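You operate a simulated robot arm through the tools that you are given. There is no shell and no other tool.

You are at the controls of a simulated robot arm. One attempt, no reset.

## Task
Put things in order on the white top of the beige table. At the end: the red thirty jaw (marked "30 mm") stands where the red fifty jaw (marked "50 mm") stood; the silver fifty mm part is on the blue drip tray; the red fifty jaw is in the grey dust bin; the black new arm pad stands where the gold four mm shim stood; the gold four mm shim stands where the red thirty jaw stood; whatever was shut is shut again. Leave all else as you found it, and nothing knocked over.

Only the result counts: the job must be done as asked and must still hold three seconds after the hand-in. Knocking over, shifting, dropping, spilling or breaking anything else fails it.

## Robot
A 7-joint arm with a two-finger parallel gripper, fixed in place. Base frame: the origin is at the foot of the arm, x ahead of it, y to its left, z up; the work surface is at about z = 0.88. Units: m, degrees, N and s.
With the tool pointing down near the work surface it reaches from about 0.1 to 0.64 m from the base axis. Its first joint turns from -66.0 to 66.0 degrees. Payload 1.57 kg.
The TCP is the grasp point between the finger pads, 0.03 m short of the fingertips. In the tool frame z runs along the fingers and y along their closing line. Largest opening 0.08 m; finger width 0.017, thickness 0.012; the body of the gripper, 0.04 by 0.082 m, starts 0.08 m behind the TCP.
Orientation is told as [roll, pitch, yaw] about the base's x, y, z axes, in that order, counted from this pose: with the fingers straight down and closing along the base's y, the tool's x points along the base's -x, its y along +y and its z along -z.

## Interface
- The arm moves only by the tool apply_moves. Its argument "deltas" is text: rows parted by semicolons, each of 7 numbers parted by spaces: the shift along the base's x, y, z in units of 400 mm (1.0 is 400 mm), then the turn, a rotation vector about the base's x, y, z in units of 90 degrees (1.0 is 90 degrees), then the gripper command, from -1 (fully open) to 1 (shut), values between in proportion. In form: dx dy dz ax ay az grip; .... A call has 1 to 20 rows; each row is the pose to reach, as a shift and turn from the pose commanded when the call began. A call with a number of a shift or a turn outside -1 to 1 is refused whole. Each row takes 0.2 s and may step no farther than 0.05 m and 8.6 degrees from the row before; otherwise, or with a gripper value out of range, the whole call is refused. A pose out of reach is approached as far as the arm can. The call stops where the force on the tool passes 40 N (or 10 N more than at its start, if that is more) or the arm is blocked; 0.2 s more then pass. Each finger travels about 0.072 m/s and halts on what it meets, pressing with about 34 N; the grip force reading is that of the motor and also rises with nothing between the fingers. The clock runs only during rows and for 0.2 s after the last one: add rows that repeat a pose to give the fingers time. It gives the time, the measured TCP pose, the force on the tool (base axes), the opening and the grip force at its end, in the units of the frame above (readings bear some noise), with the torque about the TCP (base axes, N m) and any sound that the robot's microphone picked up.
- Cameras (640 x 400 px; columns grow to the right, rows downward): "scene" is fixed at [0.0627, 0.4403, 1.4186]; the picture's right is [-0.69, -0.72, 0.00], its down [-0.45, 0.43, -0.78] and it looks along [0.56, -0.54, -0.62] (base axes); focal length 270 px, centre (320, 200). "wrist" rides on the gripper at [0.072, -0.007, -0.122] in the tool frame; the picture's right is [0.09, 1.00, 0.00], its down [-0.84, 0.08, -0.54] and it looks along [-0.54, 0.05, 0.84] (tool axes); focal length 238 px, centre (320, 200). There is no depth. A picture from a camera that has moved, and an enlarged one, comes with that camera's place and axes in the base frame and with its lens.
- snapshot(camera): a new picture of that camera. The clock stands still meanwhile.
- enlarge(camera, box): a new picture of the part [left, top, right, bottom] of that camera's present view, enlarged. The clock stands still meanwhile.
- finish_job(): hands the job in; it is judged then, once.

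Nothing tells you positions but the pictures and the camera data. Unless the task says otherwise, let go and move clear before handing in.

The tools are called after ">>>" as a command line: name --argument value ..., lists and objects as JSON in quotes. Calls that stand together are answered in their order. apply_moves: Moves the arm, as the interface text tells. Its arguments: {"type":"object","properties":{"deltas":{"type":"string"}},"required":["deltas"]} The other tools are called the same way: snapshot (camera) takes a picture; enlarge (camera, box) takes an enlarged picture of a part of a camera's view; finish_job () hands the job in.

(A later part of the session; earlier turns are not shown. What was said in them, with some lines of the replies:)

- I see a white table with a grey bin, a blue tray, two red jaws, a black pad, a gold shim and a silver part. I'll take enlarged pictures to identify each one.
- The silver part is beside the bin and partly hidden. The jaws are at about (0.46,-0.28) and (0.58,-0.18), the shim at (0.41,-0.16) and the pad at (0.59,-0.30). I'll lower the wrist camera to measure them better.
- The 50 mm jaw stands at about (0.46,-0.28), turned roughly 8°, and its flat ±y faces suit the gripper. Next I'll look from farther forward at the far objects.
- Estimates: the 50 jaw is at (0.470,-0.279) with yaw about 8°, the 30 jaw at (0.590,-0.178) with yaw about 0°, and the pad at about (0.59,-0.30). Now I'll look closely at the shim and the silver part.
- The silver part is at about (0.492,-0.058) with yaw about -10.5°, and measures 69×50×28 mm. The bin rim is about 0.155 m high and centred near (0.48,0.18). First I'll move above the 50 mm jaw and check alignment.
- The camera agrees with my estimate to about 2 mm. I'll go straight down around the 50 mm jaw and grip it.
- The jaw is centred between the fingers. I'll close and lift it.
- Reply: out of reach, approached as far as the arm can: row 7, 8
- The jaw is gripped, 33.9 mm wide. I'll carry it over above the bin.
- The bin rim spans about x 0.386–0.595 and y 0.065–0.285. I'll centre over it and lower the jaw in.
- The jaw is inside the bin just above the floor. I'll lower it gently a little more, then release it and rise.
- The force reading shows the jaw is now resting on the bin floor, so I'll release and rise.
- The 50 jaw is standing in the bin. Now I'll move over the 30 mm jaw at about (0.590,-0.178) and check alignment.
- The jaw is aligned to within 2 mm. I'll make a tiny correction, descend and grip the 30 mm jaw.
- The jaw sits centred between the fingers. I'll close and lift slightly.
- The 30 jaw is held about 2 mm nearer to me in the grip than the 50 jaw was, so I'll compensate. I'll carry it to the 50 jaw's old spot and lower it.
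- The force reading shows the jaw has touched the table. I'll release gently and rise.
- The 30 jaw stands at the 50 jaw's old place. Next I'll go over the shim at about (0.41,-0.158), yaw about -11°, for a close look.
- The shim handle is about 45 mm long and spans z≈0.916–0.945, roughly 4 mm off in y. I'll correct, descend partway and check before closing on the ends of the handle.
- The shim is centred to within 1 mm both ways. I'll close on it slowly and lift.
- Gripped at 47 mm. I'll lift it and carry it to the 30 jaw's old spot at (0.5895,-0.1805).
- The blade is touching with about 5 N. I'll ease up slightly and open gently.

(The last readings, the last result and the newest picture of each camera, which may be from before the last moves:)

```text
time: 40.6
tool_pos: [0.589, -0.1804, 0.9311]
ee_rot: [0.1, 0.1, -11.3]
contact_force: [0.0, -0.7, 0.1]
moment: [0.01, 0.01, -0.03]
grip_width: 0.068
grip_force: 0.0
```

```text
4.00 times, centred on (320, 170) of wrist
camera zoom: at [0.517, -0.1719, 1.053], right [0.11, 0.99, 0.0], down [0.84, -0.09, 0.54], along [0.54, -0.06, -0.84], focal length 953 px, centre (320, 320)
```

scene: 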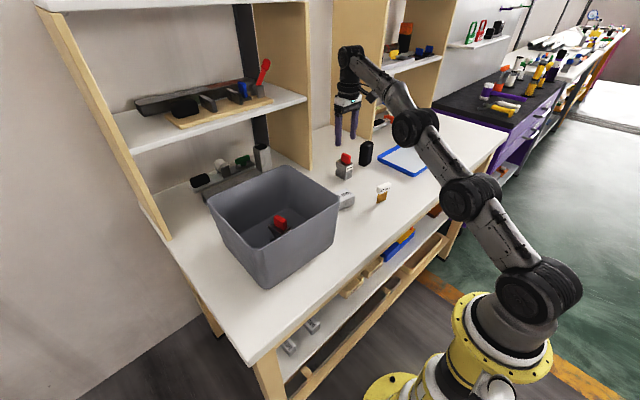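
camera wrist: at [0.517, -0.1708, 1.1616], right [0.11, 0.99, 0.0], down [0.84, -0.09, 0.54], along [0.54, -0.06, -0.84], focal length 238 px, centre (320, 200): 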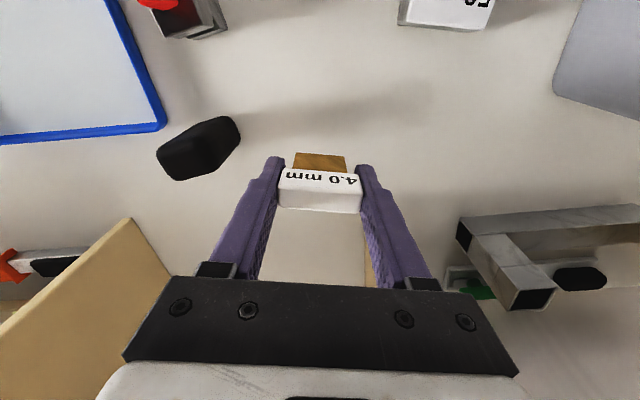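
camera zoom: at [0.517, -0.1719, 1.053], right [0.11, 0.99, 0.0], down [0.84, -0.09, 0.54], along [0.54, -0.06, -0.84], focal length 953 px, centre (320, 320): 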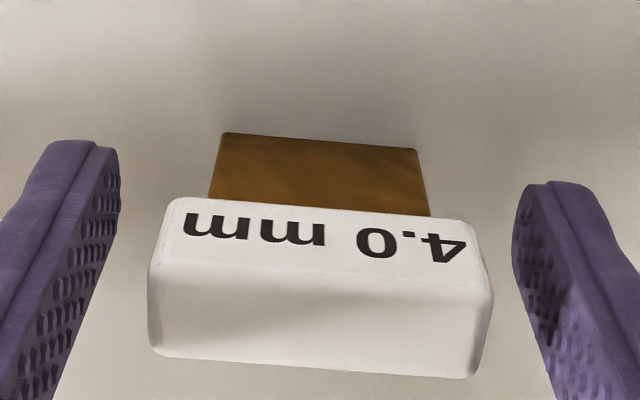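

The shim stands free. I'll rise straight up and move over to inspect the black pad.

>>> apply_moves --deltas "0 0 0.05 0 0 0 -0.7; 0 0 0.15 0 0 0 -0.7; 0 0 0.25 0 0 0 -0.7; -0.06 -0.06 0.27 0 0 0.04 -0.7; -0.12 -0.14 0.27 0 0 0.08 -0.8; -0.18 -0.22 0.27 0 0 0.127 -1; -0.22 -0.28 0.27 0 0 0.127 -1; -0.22 -0.28 0.27 0 0 0.127 -1"

>>> snapshot --camera "wrist"

>>> enlarge --camera "wrist" --box '[240, 140, 400, 240]'

>>> enlarge --camera "scene" --box '[300, 120, 460, 220]'

```text
time: 42.4
tool_pos: [0.5006, -0.293, 1.0402]
ee_rot: [0.0, 0.0, 0.1]
contact_force: [0.1, -0.8, -0.4]
moment: [-0.03, 0.01, -0.02]
grip_width: 0.0797
grip_force: 0.0
```

```text
taken
camera wrist: at [0.4285, -0.2986, 1.1613], right [-0.09, 1.0, 0.0], down [0.84, 0.08, 0.54], along [0.54, 0.05, -0.84], focal length 238 px, centre (320, 200)
```

wrist: 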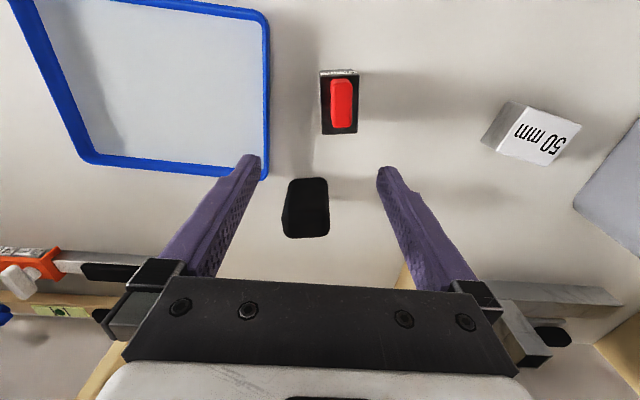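

```text
4.00 times, centred on (320, 190) of wrist
camera zoom: at [0.4285, -0.2986, 1.1613], right [-0.09, 1.0, 0.0], down [0.84, 0.08, 0.54], along [0.54, 0.05, -0.84], focal length 953 px, centre (320, 240)
```

zoom: 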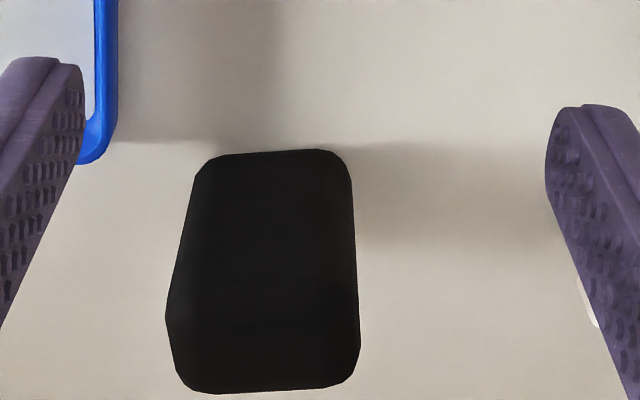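

```text
4.00 times, centred on (380, 170) of scene
camera zoom: at [0.0627, 0.4403, 1.4186], right [-0.69, -0.72, 0.0], down [-0.45, 0.43, -0.78], along [0.56, -0.54, -0.62], focal length 1080 px, centre (80, 320)
```

zoom: 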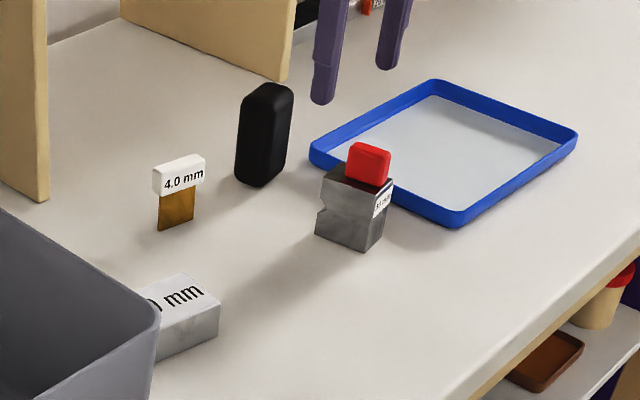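

The shim stands upright at the 30 jaw's old place. The pad is at about (0.5935,-0.2995) with yaw about +7.5° and is roughly 46 mm wide. It is slightly beyond straight-down reach, so I'll tilt the fingers outward about the closing axis.

>>> apply_moves --deltas "0 0 0.02 0 0 0.04 -0.6; 0 0 0.04 0 0 0.0833 -0.6; 0 0 0.04 0 0 0.0833 -0.6"

>>> apply_moves --deltas "0 0 0 0.0087 -0.0661 0 -0.6; 0 0 0 0.0174 -0.1322 0 -0.6; 0 0 0 0.0174 -0.1322 0 -0.6"

>>> snapshot --camera "wrist"

>>> snapshot --camera "scene"

```text
time: 43.2
tool_pos: [0.5015, -0.2925, 1.0563]
ee_rot: [0.0, 0.0, 7.6]
contact_force: [0.4, 0.2, -0.8]
moment: [-0.03, -0.01, 0.02]
grip_width: 0.0636
grip_force: 0.1
```

```text
time: 44.0
tool_pos: [0.5017, -0.2934, 1.0566]
ee_rot: [0.0, -12.1, 7.5]
contact_force: [0.5, 0.3, -0.7]
moment: [-0.02, 0.01, -0.01]
grip_width: 0.0641
grip_force: 0.0
```

```text
taken
camera wrist: at [0.4072, -0.311, 1.1593], right [-0.22, 0.98, -0.02], down [0.69, 0.17, 0.7], along [0.69, 0.14, -0.71], focal length 238 px, centre (320, 200)
```

wrist: 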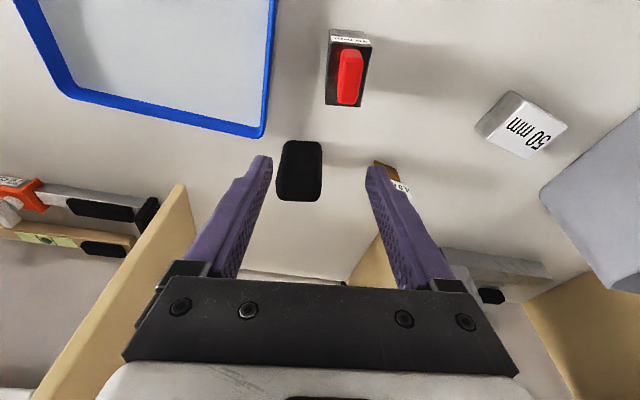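

```text
taken
```

scene: 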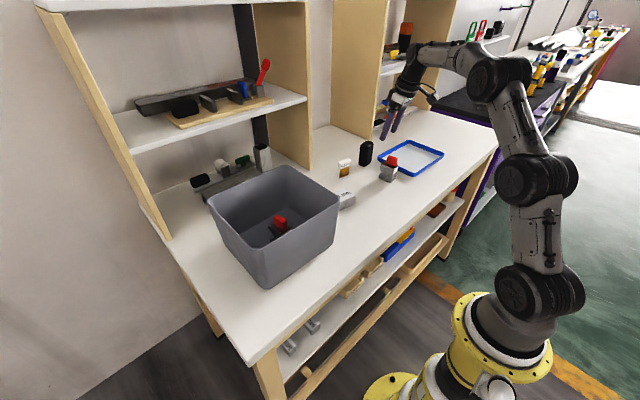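

>>> apply_moves --deltas "0.08 -0.005 -0.01 0 0 0 -0.6; 0.16 -0.01 -0.02 0 0 0 -0.6; 0.23 -0.015 -0.03 0 0 0 -0.6; 0.23 -0.015 -0.03 0 0 0 -0.6"

>>> snapshot --camera "wrist"

>>> enlarge --camera "wrist" --box '[240, 80, 400, 180]'

```text
time: 45.0
tool_pos: [0.5872, -0.2963, 1.0415]
ee_rot: [-0.1, -12.0, 7.5]
contact_force: [-0.2, 0.7, -0.1]
moment: [0.05, 0.01, 0.02]
grip_width: 0.064
grip_force: 0.0
out of reach, approached as far as the arm can: row 3, 4
```

```text
taken
camera wrist: at [0.493, -0.3135, 1.1439], right [-0.22, 0.98, -0.02], down [0.69, 0.17, 0.7], along [0.69, 0.14, -0.71], focal length 238 px, centre (320, 200)
```

wrist: 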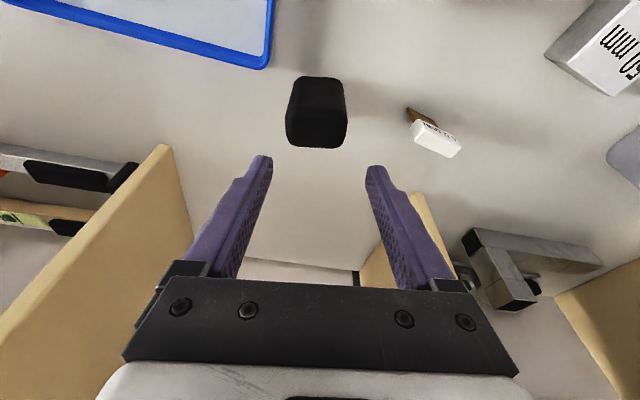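

```text
4.00 times, centred on (320, 130) of wrist
camera zoom: at [0.493, -0.3135, 1.1439], right [-0.22, 0.98, -0.02], down [0.69, 0.17, 0.7], along [0.69, 0.14, -0.71], focal length 953 px, centre (320, 480)
```

zoom: 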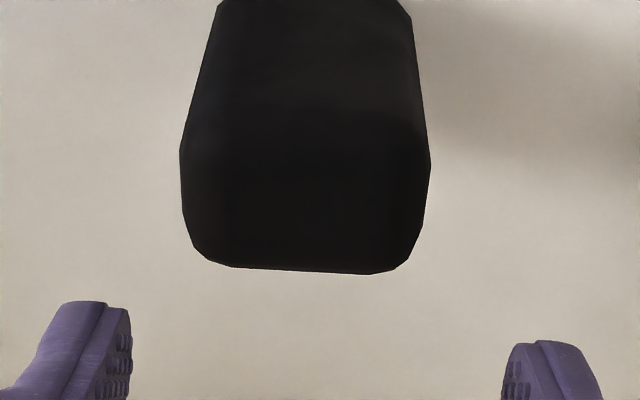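

The arm is at its reach limit at this height, but lower down it reaches farther. I'll descend a bit and read the pose back.

>>> apply_moves --deltas "-0.005 -0.001 -0.05 0 0 0 -0.6; -0.009 -0.001 -0.1 0 0 0 -0.6; -0.009 -0.001 -0.1 0 0 0 -0.6"

>>> snapshot --camera "wrist"

```text
time: 45.8
tool_pos: [0.583, -0.2963, 1.0018]
ee_rot: [0.0, -12.0, 7.5]
contact_force: [-0.3, 0.1, 0.2]
moment: [0.01, 0.01, 0.0]
grip_width: 0.0644
grip_force: 0.1
```

```text
taken
camera wrist: at [0.489, -0.3139, 1.1041], right [-0.22, 0.98, -0.02], down [0.69, 0.17, 0.7], along [0.69, 0.14, -0.71], focal length 238 px, centre (320, 200)
```

wrist: 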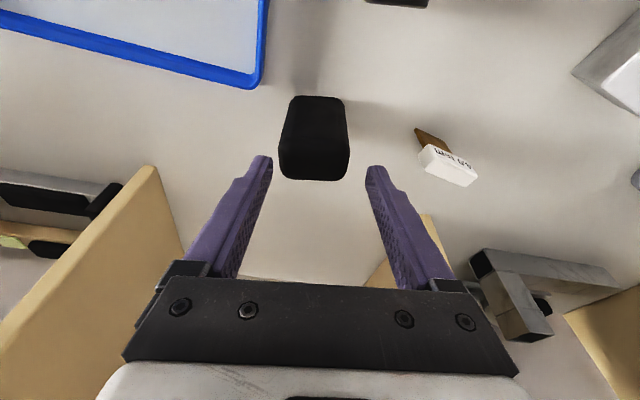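

>>> apply_moves --deltas "0.0175 -0.0085 0 0 0 0 -0.6; 0.0175 -0.0085 0 0 0 0 -0.6"

>>> enlarge --camera "wrist" --box '[240, 90, 400, 190]'

```text
time: 46.4
tool_pos: [0.5896, -0.299, 1.0004]
ee_rot: [0.0, -12.0, 7.5]
contact_force: [0.1, 0.4, -0.5]
moment: [0.0, 0.01, 0.01]
grip_width: 0.064
grip_force: 0.0
```

```text
4.00 times, centred on (320, 140) of wrist
camera zoom: at [0.4961, -0.3174, 1.1042], right [-0.22, 0.98, -0.02], down [0.69, 0.17, 0.7], along [0.69, 0.14, -0.71], focal length 953 px, centre (320, 440)
```

zoom: 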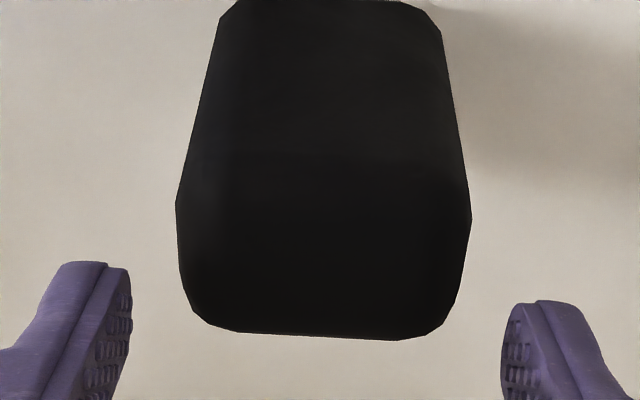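

The pad is centred between the fingers, so I'll descend around it.

>>> apply_moves --deltas "0.003 -0.001 -0.05 0 0 0 -0.6; 0.003 -0.001 -0.1 0 0 0 -0.6; 0.003 -0.001 -0.155 0 0 0 -0.6; 0.003 -0.001 -0.155 0 0 0 -0.6"

>>> snapshot --camera "wrist"

>>> enlarge --camera "scene" --box '[300, 100, 460, 200]'

```text
time: 47.4
tool_pos: [0.592, -0.2991, 0.938]
ee_rot: [0.0, -12.0, 7.7]
contact_force: [0.3, 0.5, 0.2]
moment: [0.01, 0.03, -0.03]
grip_width: 0.0637
grip_force: 0.0
```

```text
taken
camera wrist: at [0.4976, -0.3177, 1.0416], right [-0.22, 0.98, -0.02], down [0.69, 0.17, 0.7], along [0.69, 0.14, -0.71], focal length 238 px, centre (320, 200)
```

wrist: 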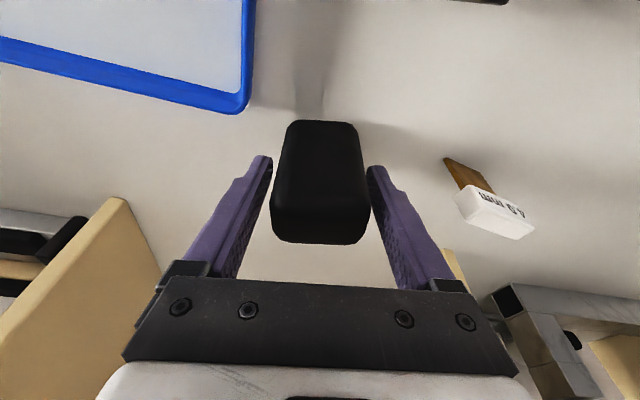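

```text
4.00 times, centred on (380, 150) of scene
camera zoom: at [0.0627, 0.4403, 1.4186], right [-0.69, -0.72, 0.0], down [-0.45, 0.43, -0.78], along [0.56, -0.54, -0.62], focal length 1080 px, centre (80, 400)
```

zoom: 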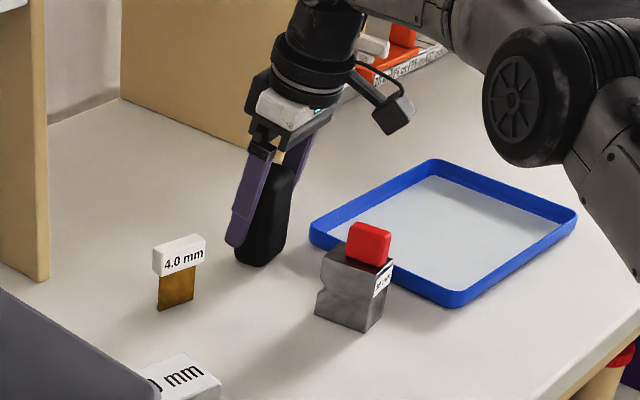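

Good position, so I'll close on the pad.

>>> apply_moves --deltas "0 0 0 0 0 0 -0.4; 0 0 0 0 0 0 -0.2; 0 0 0 0 0 0 0.2; 0 0 0 0 0 0 1; 0 0 0 0 0 0 1; 0 0 0 0 0 0 1"

>>> snapshot --camera "wrist"

```text
time: 48.8
tool_pos: [0.5906, -0.299, 0.937]
ee_rot: [0.1, -12.1, 7.6]
contact_force: [-0.2, 1.8, 1.0]
moment: [0.15, -0.01, 0.02]
grip_width: 0.0522
grip_force: 34.1
```

```text
taken
camera wrist: at [0.4976, -0.3176, 1.0417], right [-0.22, 0.98, -0.02], down [0.69, 0.17, 0.7], along [0.69, 0.14, -0.71], focal length 238 px, centre (320, 200)
```

wrist: 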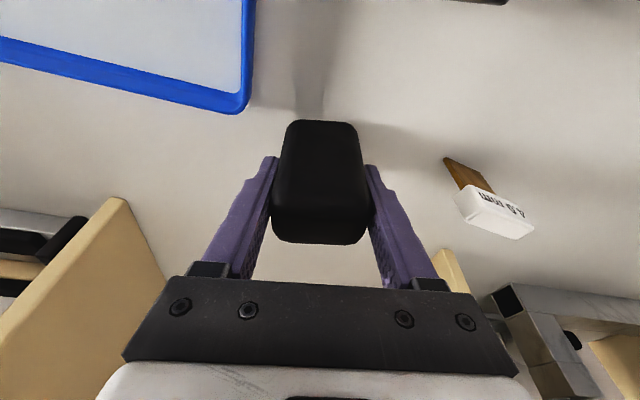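

The pad is gripped at 52 mm. I'll lift it, move inward, and carry it to the shim's old spot at (0.411,-0.161) with the tilt kept.

>>> apply_moves --deltas "0 0 0.02 0 0 0 1; 0 0 0.08 0 0 0 1; 0 0 0.15 0 0 0 1; -0.06 0.04 0.2 0 0 0 1; -0.13 0.12 0.22 0 0 0 1; -0.21 0.19 0.22 0 0 0 1; -0.29 0.25 0.22 0 0 0 1; -0.37 0.3 0.22 0 0 0 1; -0.45 0.346 0.22 0 0 0 1; -0.45 0.346 0.22 0 0 0 1"

>>> snapshot --camera "wrist"

>>> enlarge --camera "scene" --box '[300, 120, 460, 220]'

```text
time: 51.0
tool_pos: [0.4108, -0.1618, 1.0264]
ee_rot: [0.0, -11.9, 7.6]
contact_force: [0.0, 0.9, -1.1]
moment: [0.02, -0.02, 0.0]
grip_width: 0.052
grip_force: 34.0
```

```text
taken
camera wrist: at [0.3169, -0.1794, 1.1301], right [-0.22, 0.98, -0.02], down [0.69, 0.17, 0.7], along [0.69, 0.14, -0.71], focal length 238 px, centre (320, 200)
```

wrist: 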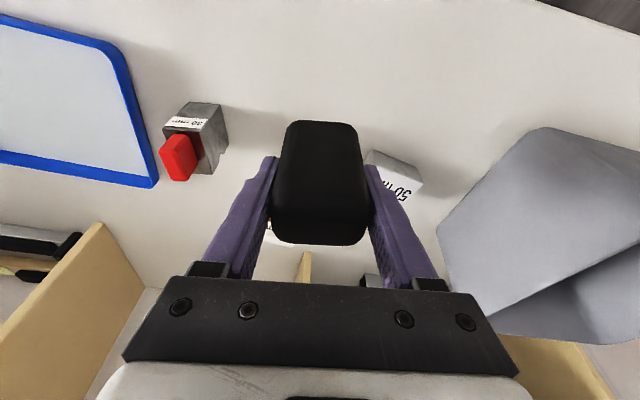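

```text
4.00 times, centred on (380, 170) of scene
camera zoom: at [0.0627, 0.4404, 1.4186], right [-0.69, -0.72, 0.0], down [-0.45, 0.43, -0.78], along [0.56, -0.54, -0.62], focal length 1080 px, centre (80, 320)
```

zoom: 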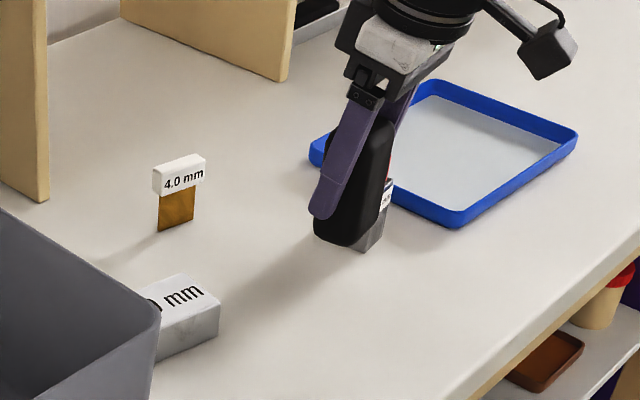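

>>> apply_moves --deltas "0 0.002 -0.08 0 0 0 1; 0 0.002 -0.15 0 0 0 1; 0 0.002 -0.19 0 0 0 1; 0 0.002 -0.208 0 0 0 1; 0 0.002 -0.215 0 0 0 1; 0 0.002 -0.215 0 0 0 1"

>>> apply_moves --deltas "0 0 -0.002 0 0 0 1; 0 0 -0.005 0 0 0 1; 0 0 -0.005 0 0 0 1"

```text
time: 52.4
tool_pos: [0.4114, -0.1597, 0.94]
ee_rot: [-0.1, -12.0, 7.5]
contact_force: [0.0, 0.3, -1.4]
moment: [-0.01, 0.03, 0.0]
grip_width: 0.0517
grip_force: 34.1
```

```text
time: 53.2
tool_pos: [0.4114, -0.1618, 0.9376]
ee_rot: [0.1, -11.9, 7.6]
contact_force: [-1.0, 0.4, -0.9]
moment: [0.02, 0.01, 0.05]
grip_width: 0.052
grip_force: 34.5
```

>>> apply_moves --deltas "0 0 -0.002 0 0 0 1; 0 0 -0.004 0 0 0 1; 0 0 -0.004 0 0 0 1"

>>> enlarge --camera "scene" --box '[340, 150, 420, 220]'

```text
time: 54.0
tool_pos: [0.4104, -0.1609, 0.9374]
ee_rot: [-0.1, -12.2, 7.6]
contact_force: [-7.4, 2.7, 13.4]
moment: [0.47, 0.38, 0.15]
grip_width: 0.0517
grip_force: 33.3
```

```text
5.71 times, centred on (380, 185) of scene
camera zoom: at [0.0624, 0.4405, 1.4185], right [-0.69, -0.72, 0.0], down [-0.45, 0.43, -0.78], along [0.57, -0.54, -0.62], focal length 1543 px, centre (-23, 286)
```

zoom: 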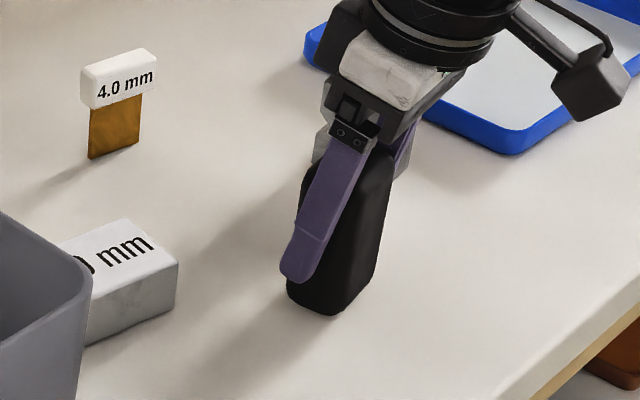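

It is firmly down with 13 N, so I'll ease up slightly and then open.

>>> apply_moves --deltas "0 0 0.002 0 0 0 1; 0 0 0.003 0 0 0 1; 0 0 0.003 0 0 0 1"

```text
time: 54.8
tool_pos: [0.4113, -0.1617, 0.937]
ee_rot: [0.1, -12.0, 7.5]
contact_force: [0.2, 2.9, 4.8]
moment: [0.3, -0.07, 0.01]
grip_width: 0.0518
grip_force: 34.1
```

>>> apply_moves --deltas "0 0 0 0 0 0 -0.3; 0 0 0 0 0 0 -0.4; 0 0 0 0 0 0 -0.6; 0 0 0 0 0 0 -0.7; 0 0 0 0 0 0 -0.7"

>>> snapshot --camera "wrist"

```text
time: 56.0
tool_pos: [0.4105, -0.1613, 0.9373]
ee_rot: [0.0, -11.9, 7.5]
contact_force: [0.2, 0.5, 0.3]
moment: [0.02, -0.01, 0.01]
grip_width: 0.0681
grip_force: 0.1
```

```text
taken
camera wrist: at [0.3171, -0.1788, 1.0415], right [-0.22, 0.98, -0.02], down [0.69, 0.17, 0.7], along [0.69, 0.14, -0.71], focal length 238 px, centre (320, 200)
```

wrist: 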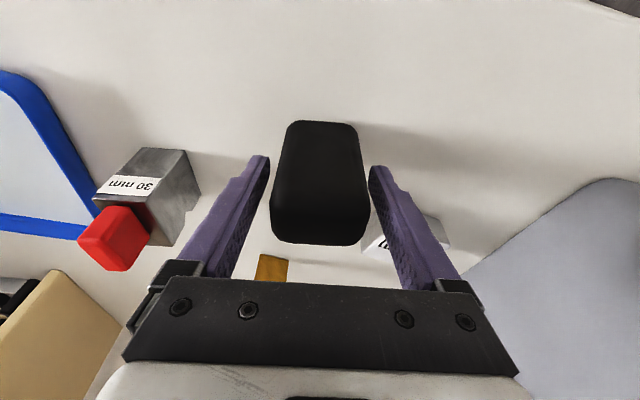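

The pad stands on its own, so I'll rise clear and check the result.

>>> apply_moves --deltas "0 0 0.05 0 0 0 -0.7; 0 0 0.15 0 0 0 -0.7; 0 0 0.25 0 0 0 -0.7; 0 0 0.33 0 0 0 -0.7; 0 0 0.33 0 0 0 -0.7"

>>> apply_moves --deltas "0 0 0 -0.0087 0.0661 0 -1; 0 0 0 -0.0174 0.1322 0 -1; 0 0 0 -0.0174 0.1322 0 -1"

>>> snapshot --camera "wrist"

>>> enlarge --camera "scene" --box '[300, 120, 460, 220]'

```text
time: 57.2
tool_pos: [0.4123, -0.1605, 1.0697]
ee_rot: [-0.1, -12.0, 7.7]
contact_force: [0.0, 0.4, -0.2]
moment: [0.0, 0.03, -0.03]
grip_width: 0.0678
grip_force: 0.0
```

```text
time: 58.0
tool_pos: [0.4123, -0.1619, 1.0705]
ee_rot: [0.1, 0.0, 7.5]
contact_force: [0.5, -0.3, -0.4]
moment: [-0.02, 0.01, 0.04]
grip_width: 0.0799
grip_force: 0.1
```

```text
taken
camera wrist: at [0.3414, -0.1759, 1.1911], right [-0.22, 0.98, 0.0], down [0.82, 0.19, 0.54], along [0.53, 0.12, -0.84], focal length 238 px, centre (320, 200)
```

wrist: 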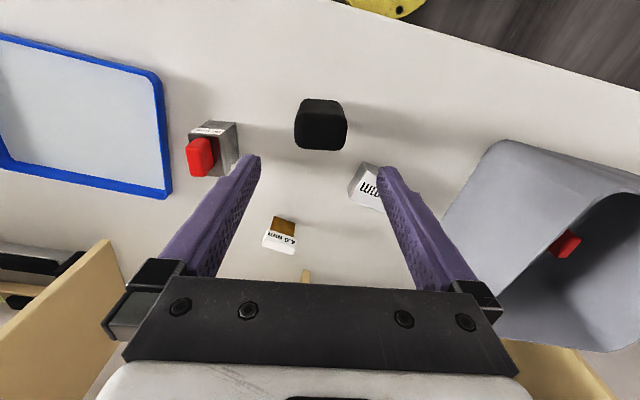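

```text
4.00 times, centred on (380, 170) of scene
camera zoom: at [0.0627, 0.4403, 1.4186], right [-0.69, -0.72, 0.0], down [-0.45, 0.43, -0.78], along [0.56, -0.54, -0.62], focal length 1080 px, centre (80, 320)
```

zoom: 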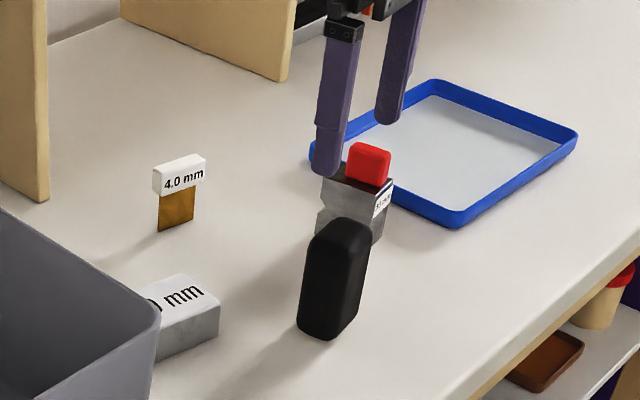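

The pad stands where the shim was. Now I'll move over the silver part and turn the gripper about 80° so it closes across the 50 mm width.

>>> apply_moves --deltas "0.02 0.03 0 0 0 0.09 -1; 0.045 0.06 0 0 0 0.18 -1; 0.07 0.09 0 0 0 0.27 -1; 0.095 0.12 0 0 0 0.36 -1; 0.12 0.15 0 0 0 0.45 -1; 0.145 0.18 0 0 0 0.54 -1; 0.17 0.21 0 0 0 0.63 -1; 0.19 0.24 0 0 0 0.72 -1; 0.201 0.259 0 0 0 0.8 -1; 0.201 0.259 0 0 0 0.8 -1"

>>> snapshot --camera "wrist"

>>> enlarge --camera "wrist" --box '[240, 80, 400, 180]'

>>> snapshot --camera "scene"

```text
time: 60.2
tool_pos: [0.4931, -0.0574, 1.0691]
ee_rot: [0.0, -0.1, 79.7]
contact_force: [0.9, -0.6, 0.6]
moment: [0.0, 0.01, 0.0]
grip_width: 0.0799
grip_force: 0.0
```

```text
taken
camera wrist: at [0.4858, -0.1275, 1.1911], right [-1.0, 0.09, 0.0], down [0.07, 0.84, 0.54], along [0.05, 0.54, -0.84], focal length 238 px, centre (320, 200)
```

wrist: 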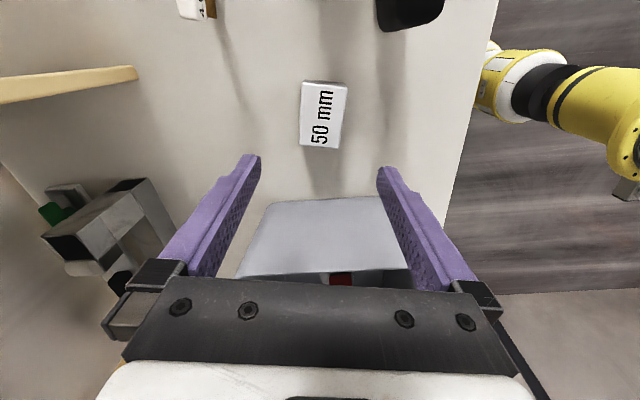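

```text
4.00 times, centred on (320, 130) of wrist
camera zoom: at [0.4858, -0.1275, 1.1911], right [-1.0, 0.09, 0.0], down [0.07, 0.84, 0.54], along [0.05, 0.54, -0.84], focal length 953 px, centre (320, 480)
```

zoom: 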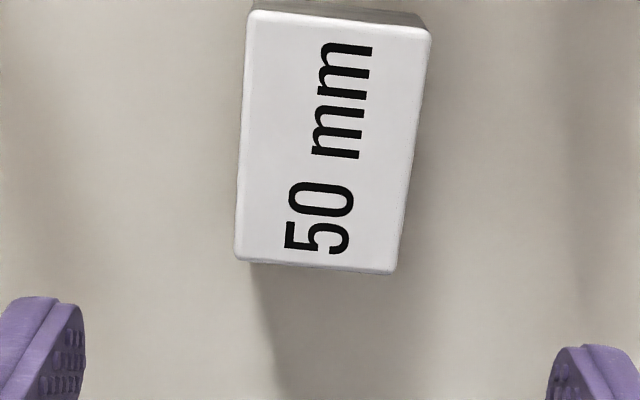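

```text
taken
```

scene: 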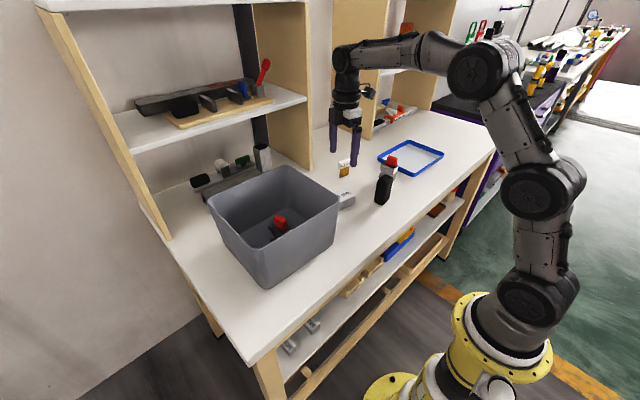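

The part is within 3 mm of the tool axis. I'll correct and descend, with the fingertips about 5 mm above the table.

>>> apply_moves --deltas "-0.004 -0.0075 -0.1 0 0 0 -1; -0.004 -0.0075 -0.2 0 0 0 -1; -0.004 -0.0075 -0.3 0 0 0 -1; -0.004 -0.0075 -0.35 0 0 0 -1; -0.004 -0.0075 -0.386 0 0 0 -1; -0.004 -0.0075 -0.386 0 0 0 -1"

>>> snapshot --camera "wrist"

```text
time: 61.6
tool_pos: [0.4894, -0.0598, 0.9149]
ee_rot: [0.0, 0.0, 79.6]
contact_force: [0.0, 0.4, 0.8]
moment: [0.03, 0.0, 0.03]
grip_width: 0.08
grip_force: 0.0
```

```text
taken
camera wrist: at [0.483, -0.1317, 1.0362], right [-1.0, 0.09, 0.0], down [0.08, 0.84, 0.54], along [0.05, 0.54, -0.84], focal length 238 px, centre (320, 200)
```

wrist: 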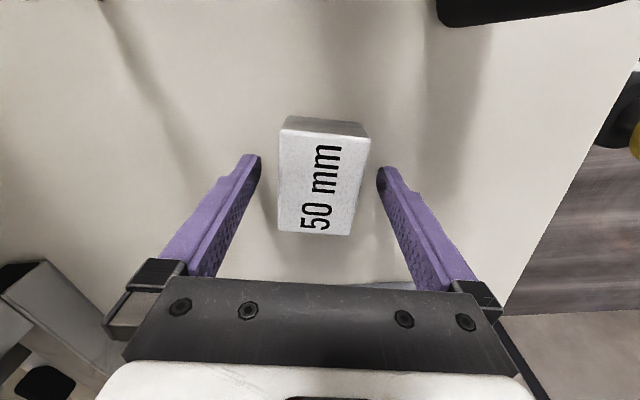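

>>> apply_moves --deltas "0 0 0 0 0 0 -0.4; 0 0 0 0 0 0 0; 0 0 0 0 0 0 1; 0 0 0 0 0 0 1; 0 0 0 0 0 0 1; 0 0 0 0 0 0 1"

>>> apply_moves --deltas "0 0 0.02 0 0 0 1; 0 0 0.08 0 0 0 1; 0 0 0.18 0 0 0 1; 0 0 0.28 0 0 0 1; 0 0 0.36 0 0 0 1; 0 0 0.36 0 0 0 1"

>>> snapshot --camera "wrist"

```text
time: 63.0
tool_pos: [0.4897, -0.0602, 0.9153]
ee_rot: [0.0, 0.1, 79.5]
contact_force: [0.2, -0.1, 0.1]
moment: [0.03, 0.0, -0.04]
grip_width: 0.0492
grip_force: 33.6
```

```text
time: 64.4
tool_pos: [0.4899, -0.0611, 1.0594]
ee_rot: [0.0, 0.0, 79.5]
contact_force: [-0.1, -0.7, -0.7]
moment: [0.01, -0.01, -0.01]
grip_width: 0.0491
grip_force: 34.1
```

```text
taken
camera wrist: at [0.4839, -0.1322, 1.181], right [-1.0, 0.09, 0.0], down [0.08, 0.84, 0.54], along [0.05, 0.54, -0.84], focal length 238 px, centre (320, 200)
```

wrist: 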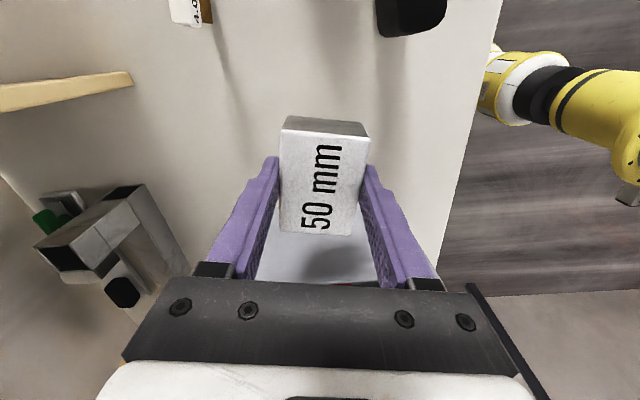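

The silver part is held at 49 mm. The tray interior is about x 0.41–0.565 and y -0.357 to -0.56, so I'll carry the part across above everything.

>>> apply_moves --deltas "-0.01 -0.1 0.01 0 0 0 1; -0.02 -0.21 0.01 0 0 0 1; -0.03 -0.32 0.01 0 0 0 1; -0.045 -0.43 0.01 0 0 0 1; -0.06 -0.54 0.01 0 0 0 1; -0.07 -0.64 0.01 0 0 0 1; -0.075 -0.72 0.01 0 0 0 1; -0.075 -0.72 0.01 0 0 0 1"

>>> snapshot --camera "wrist"

>>> snapshot --camera "scene"

```text
time: 66.2
tool_pos: [0.4598, -0.3485, 1.0649]
ee_rot: [0.0, -0.1, 79.7]
contact_force: [-0.5, 0.2, -0.4]
moment: [0.01, 0.01, -0.01]
grip_width: 0.0493
grip_force: 34.1
```

```text
taken
camera wrist: at [0.4542, -0.4188, 1.1848], right [-1.0, 0.09, 0.0], down [0.08, 0.84, 0.54], along [0.05, 0.54, -0.84], focal length 238 px, centre (320, 200)
```

wrist: 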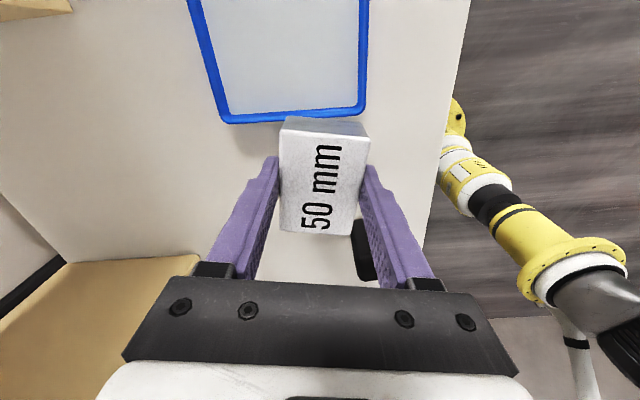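

```text
taken
```

scene: 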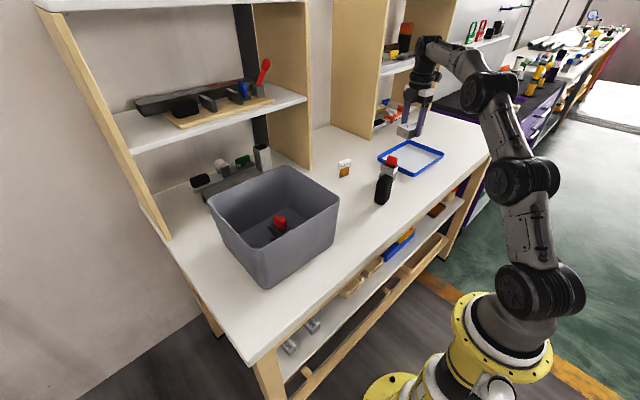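

>>> apply_moves --deltas "0.01 -0.07 -0.05 0 0 0 1; 0.02 -0.14 -0.12 0 0 0 1; 0.0375 -0.179 -0.2 0 0 0 1; 0.0375 -0.179 -0.25 0 0 0 1; 0.0375 -0.179 -0.25 0 0 0 1"

>>> snapshot --camera "wrist"

>>> enlarge --camera "scene" --box '[340, 110, 460, 210]'

```text
time: 67.4
tool_pos: [0.4753, -0.42, 0.9637]
ee_rot: [0.0, 0.0, 79.5]
contact_force: [0.0, -0.1, -1.2]
moment: [-0.01, 0.0, -0.01]
grip_width: 0.0493
grip_force: 34.1
```

```text
taken
camera wrist: at [0.4693, -0.4904, 1.0847], right [-1.0, 0.09, 0.0], down [0.08, 0.84, 0.54], along [0.05, 0.54, -0.84], focal length 238 px, centre (320, 200)
```

wrist: 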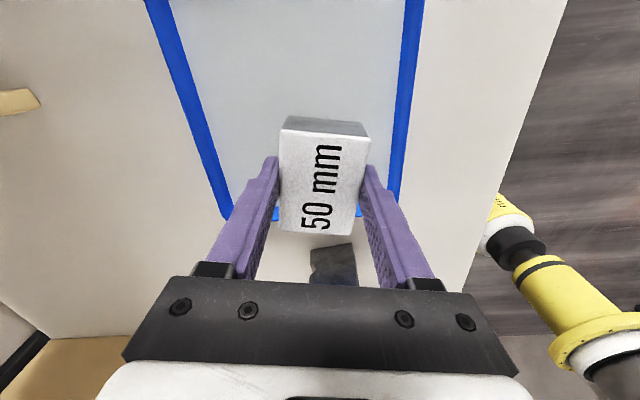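

```text
4.00 times, centred on (400, 160) of scene
camera zoom: at [0.0627, 0.4403, 1.4186], right [-0.69, -0.72, 0.0], down [-0.45, 0.43, -0.78], along [0.56, -0.54, -0.62], focal length 1080 px, centre (0, 360)
```

zoom: 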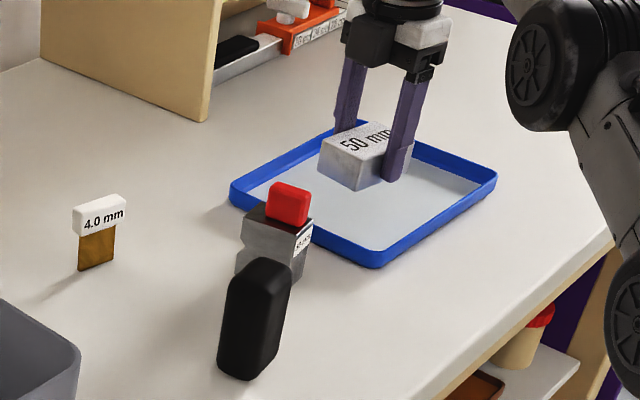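

It is well inside the tray outline. I'll lower it gently.

>>> apply_moves --deltas "0 0 -0.05 0 0 0 1; 0 0 -0.09 0 0 0 1; 0 0 -0.1 0 0 0 1; 0 0 -0.1 0 0 0 1"

>>> apply_moves --deltas "0 0 -0.004 0 0 0 1; 0 0 -0.006 0 0 0 1; 0 0 -0.006 0 0 0 1"

```text
time: 68.4
tool_pos: [0.4752, -0.4207, 0.9245]
ee_rot: [-0.1, 0.0, 79.5]
contact_force: [0.0, -0.5, 0.3]
moment: [-0.01, -0.05, -0.01]
grip_width: 0.0492
grip_force: 33.8
```

```text
time: 69.2
tool_pos: [0.4748, -0.4205, 0.9209]
ee_rot: [0.0, 0.0, 79.5]
contact_force: [0.1, -0.4, -1.3]
moment: [0.02, -0.02, -0.01]
grip_width: 0.049
grip_force: 34.1
```

>>> apply_moves --deltas "0 0 -0.003 0 0 0 1; 0 0 -0.005 0 0 0 1; 0 0 -0.005 0 0 0 1"

```text
time: 70.0
tool_pos: [0.476, -0.4196, 0.9198]
ee_rot: [0.0, 0.1, 79.5]
contact_force: [0.2, 0.0, -1.5]
moment: [0.01, 0.01, 0.05]
grip_width: 0.0493
grip_force: 34.5
```

>>> apply_moves --deltas "0 0 -0.003 0 0 0 1; 0 0 -0.005 0 0 0 1; 0 0 -0.005 0 0 0 1"

```text
time: 70.8
tool_pos: [0.4754, -0.4212, 0.9184]
ee_rot: [-0.2, 0.2, 79.4]
contact_force: [-1.0, -0.1, 9.6]
moment: [0.29, 0.18, -0.02]
grip_width: 0.049
grip_force: 34.0
```

The part is resting on the tray with about 10 N. I'll ease off a little, release it, and rise.

>>> apply_moves --deltas "0 0 0.002 0 0 0 1; 0 0 0.002 0 0 0 0.3; 0 0 0.002 0 0 0 -0.4; 0 0 0.002 0 0 0 -0.6; 0 0 0.002 0 0 0 -0.6"

>>> apply_moves --deltas "0 0 0.05 0 0 0 -0.6; 0 0 0.15 0 0 0 -0.6; 0 0 0.25 0 0 0 -0.6; -0.08 0.02 0.33 0 0 0 -0.6; -0.16 0.06 0.4 0 0 0 -0.6; -0.16 0.06 0.4 0 0 0 -0.6"

>>> snapshot --camera "wrist"

>>> snapshot --camera "scene"

>>> enlarge --camera "scene" --box '[320, 120, 480, 220]'

```text
time: 72.0
tool_pos: [0.4754, -0.4197, 0.9188]
ee_rot: [0.0, -0.1, 79.5]
contact_force: [-0.1, 0.3, -0.3]
moment: [0.02, 0.01, -0.03]
grip_width: 0.0642
grip_force: 0.1
```

```text
time: 73.4
tool_pos: [0.4104, -0.3975, 1.0789]
ee_rot: [-0.4, 0.2, 79.5]
contact_force: [-0.3, 1.1, -0.1]
moment: [-0.01, -0.05, -0.01]
grip_width: 0.0644
grip_force: 0.0
out of reach, approached as far as the arm can: row 3
```

```text
taken
camera wrist: at [0.4044, -0.4667, 1.2005], right [-1.0, 0.09, 0.0], down [0.07, 0.84, 0.54], along [0.05, 0.54, -0.84], focal length 238 px, centre (320, 200)
```

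wrist: 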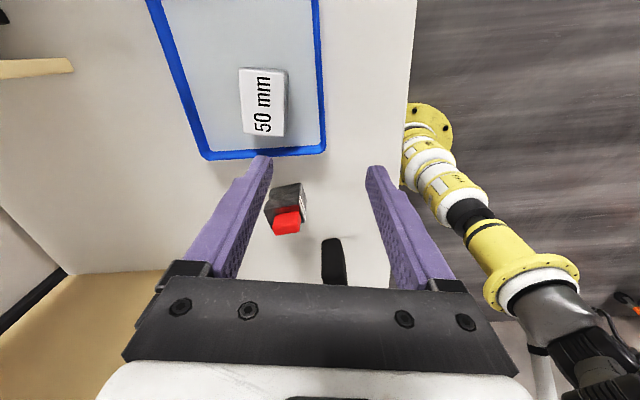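

```text
taken
```

scene: 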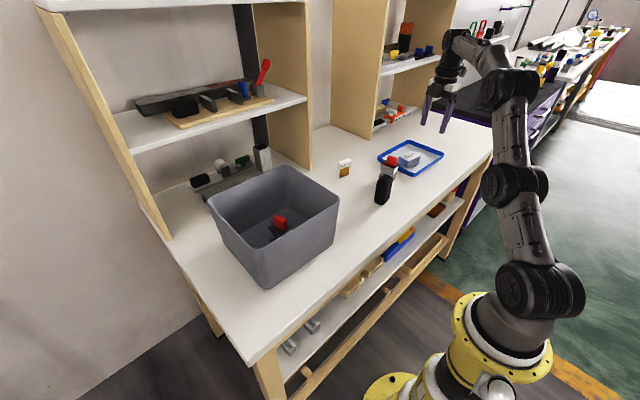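

```text
4.00 times, centred on (400, 170) of scene
camera zoom: at [0.0626, 0.4404, 1.4185], right [-0.69, -0.72, 0.0], down [-0.45, 0.43, -0.78], along [0.56, -0.54, -0.62], focal length 1080 px, centre (0, 320)
```

zoom: 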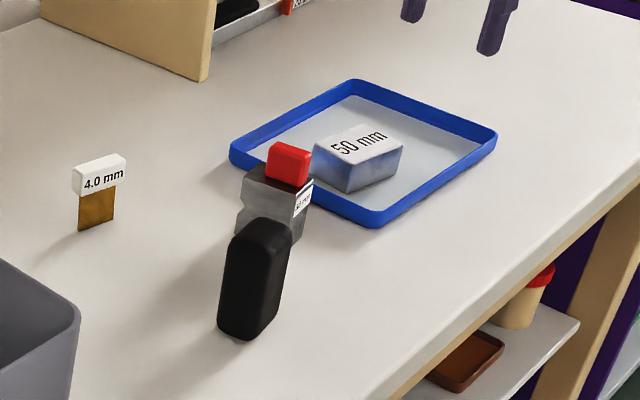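

All five items look right: the 30 jaw, the pad and the shim stand in their new places, the silver part lies in the tray, and the 50 jaw is in the bin. I never opened anything, the gripper is empty and the arm is clear, so I'm handing in.

>>> finish_job

```text
The job is handed in.
```

The job is handed in. In the last pictures, everything was where you asked, with nothing knocked over:

- **Red thirty jaw:** stands where the red fifty jaw stood, within about 2–3 mm.
- **Silver fifty mm part:** lies on the blue drip tray. The tray did not shift.
- **Red fifty jaw:** is in the grey dust bin, standing upright on its floor.
- **Black new arm pad:** stands where the gold shim stood. It is turned about 19° from the way the shim faced.
- **Gold four mm shim:** stands where the red thirty jaw stood. It is turned about 11° from the way the jaw faced.

I found nothing shut on the table and opened nothing, so there was nothing to close again. The gripper is empty and the arm is clear of the table. I don't have the verdict on the hand-in.
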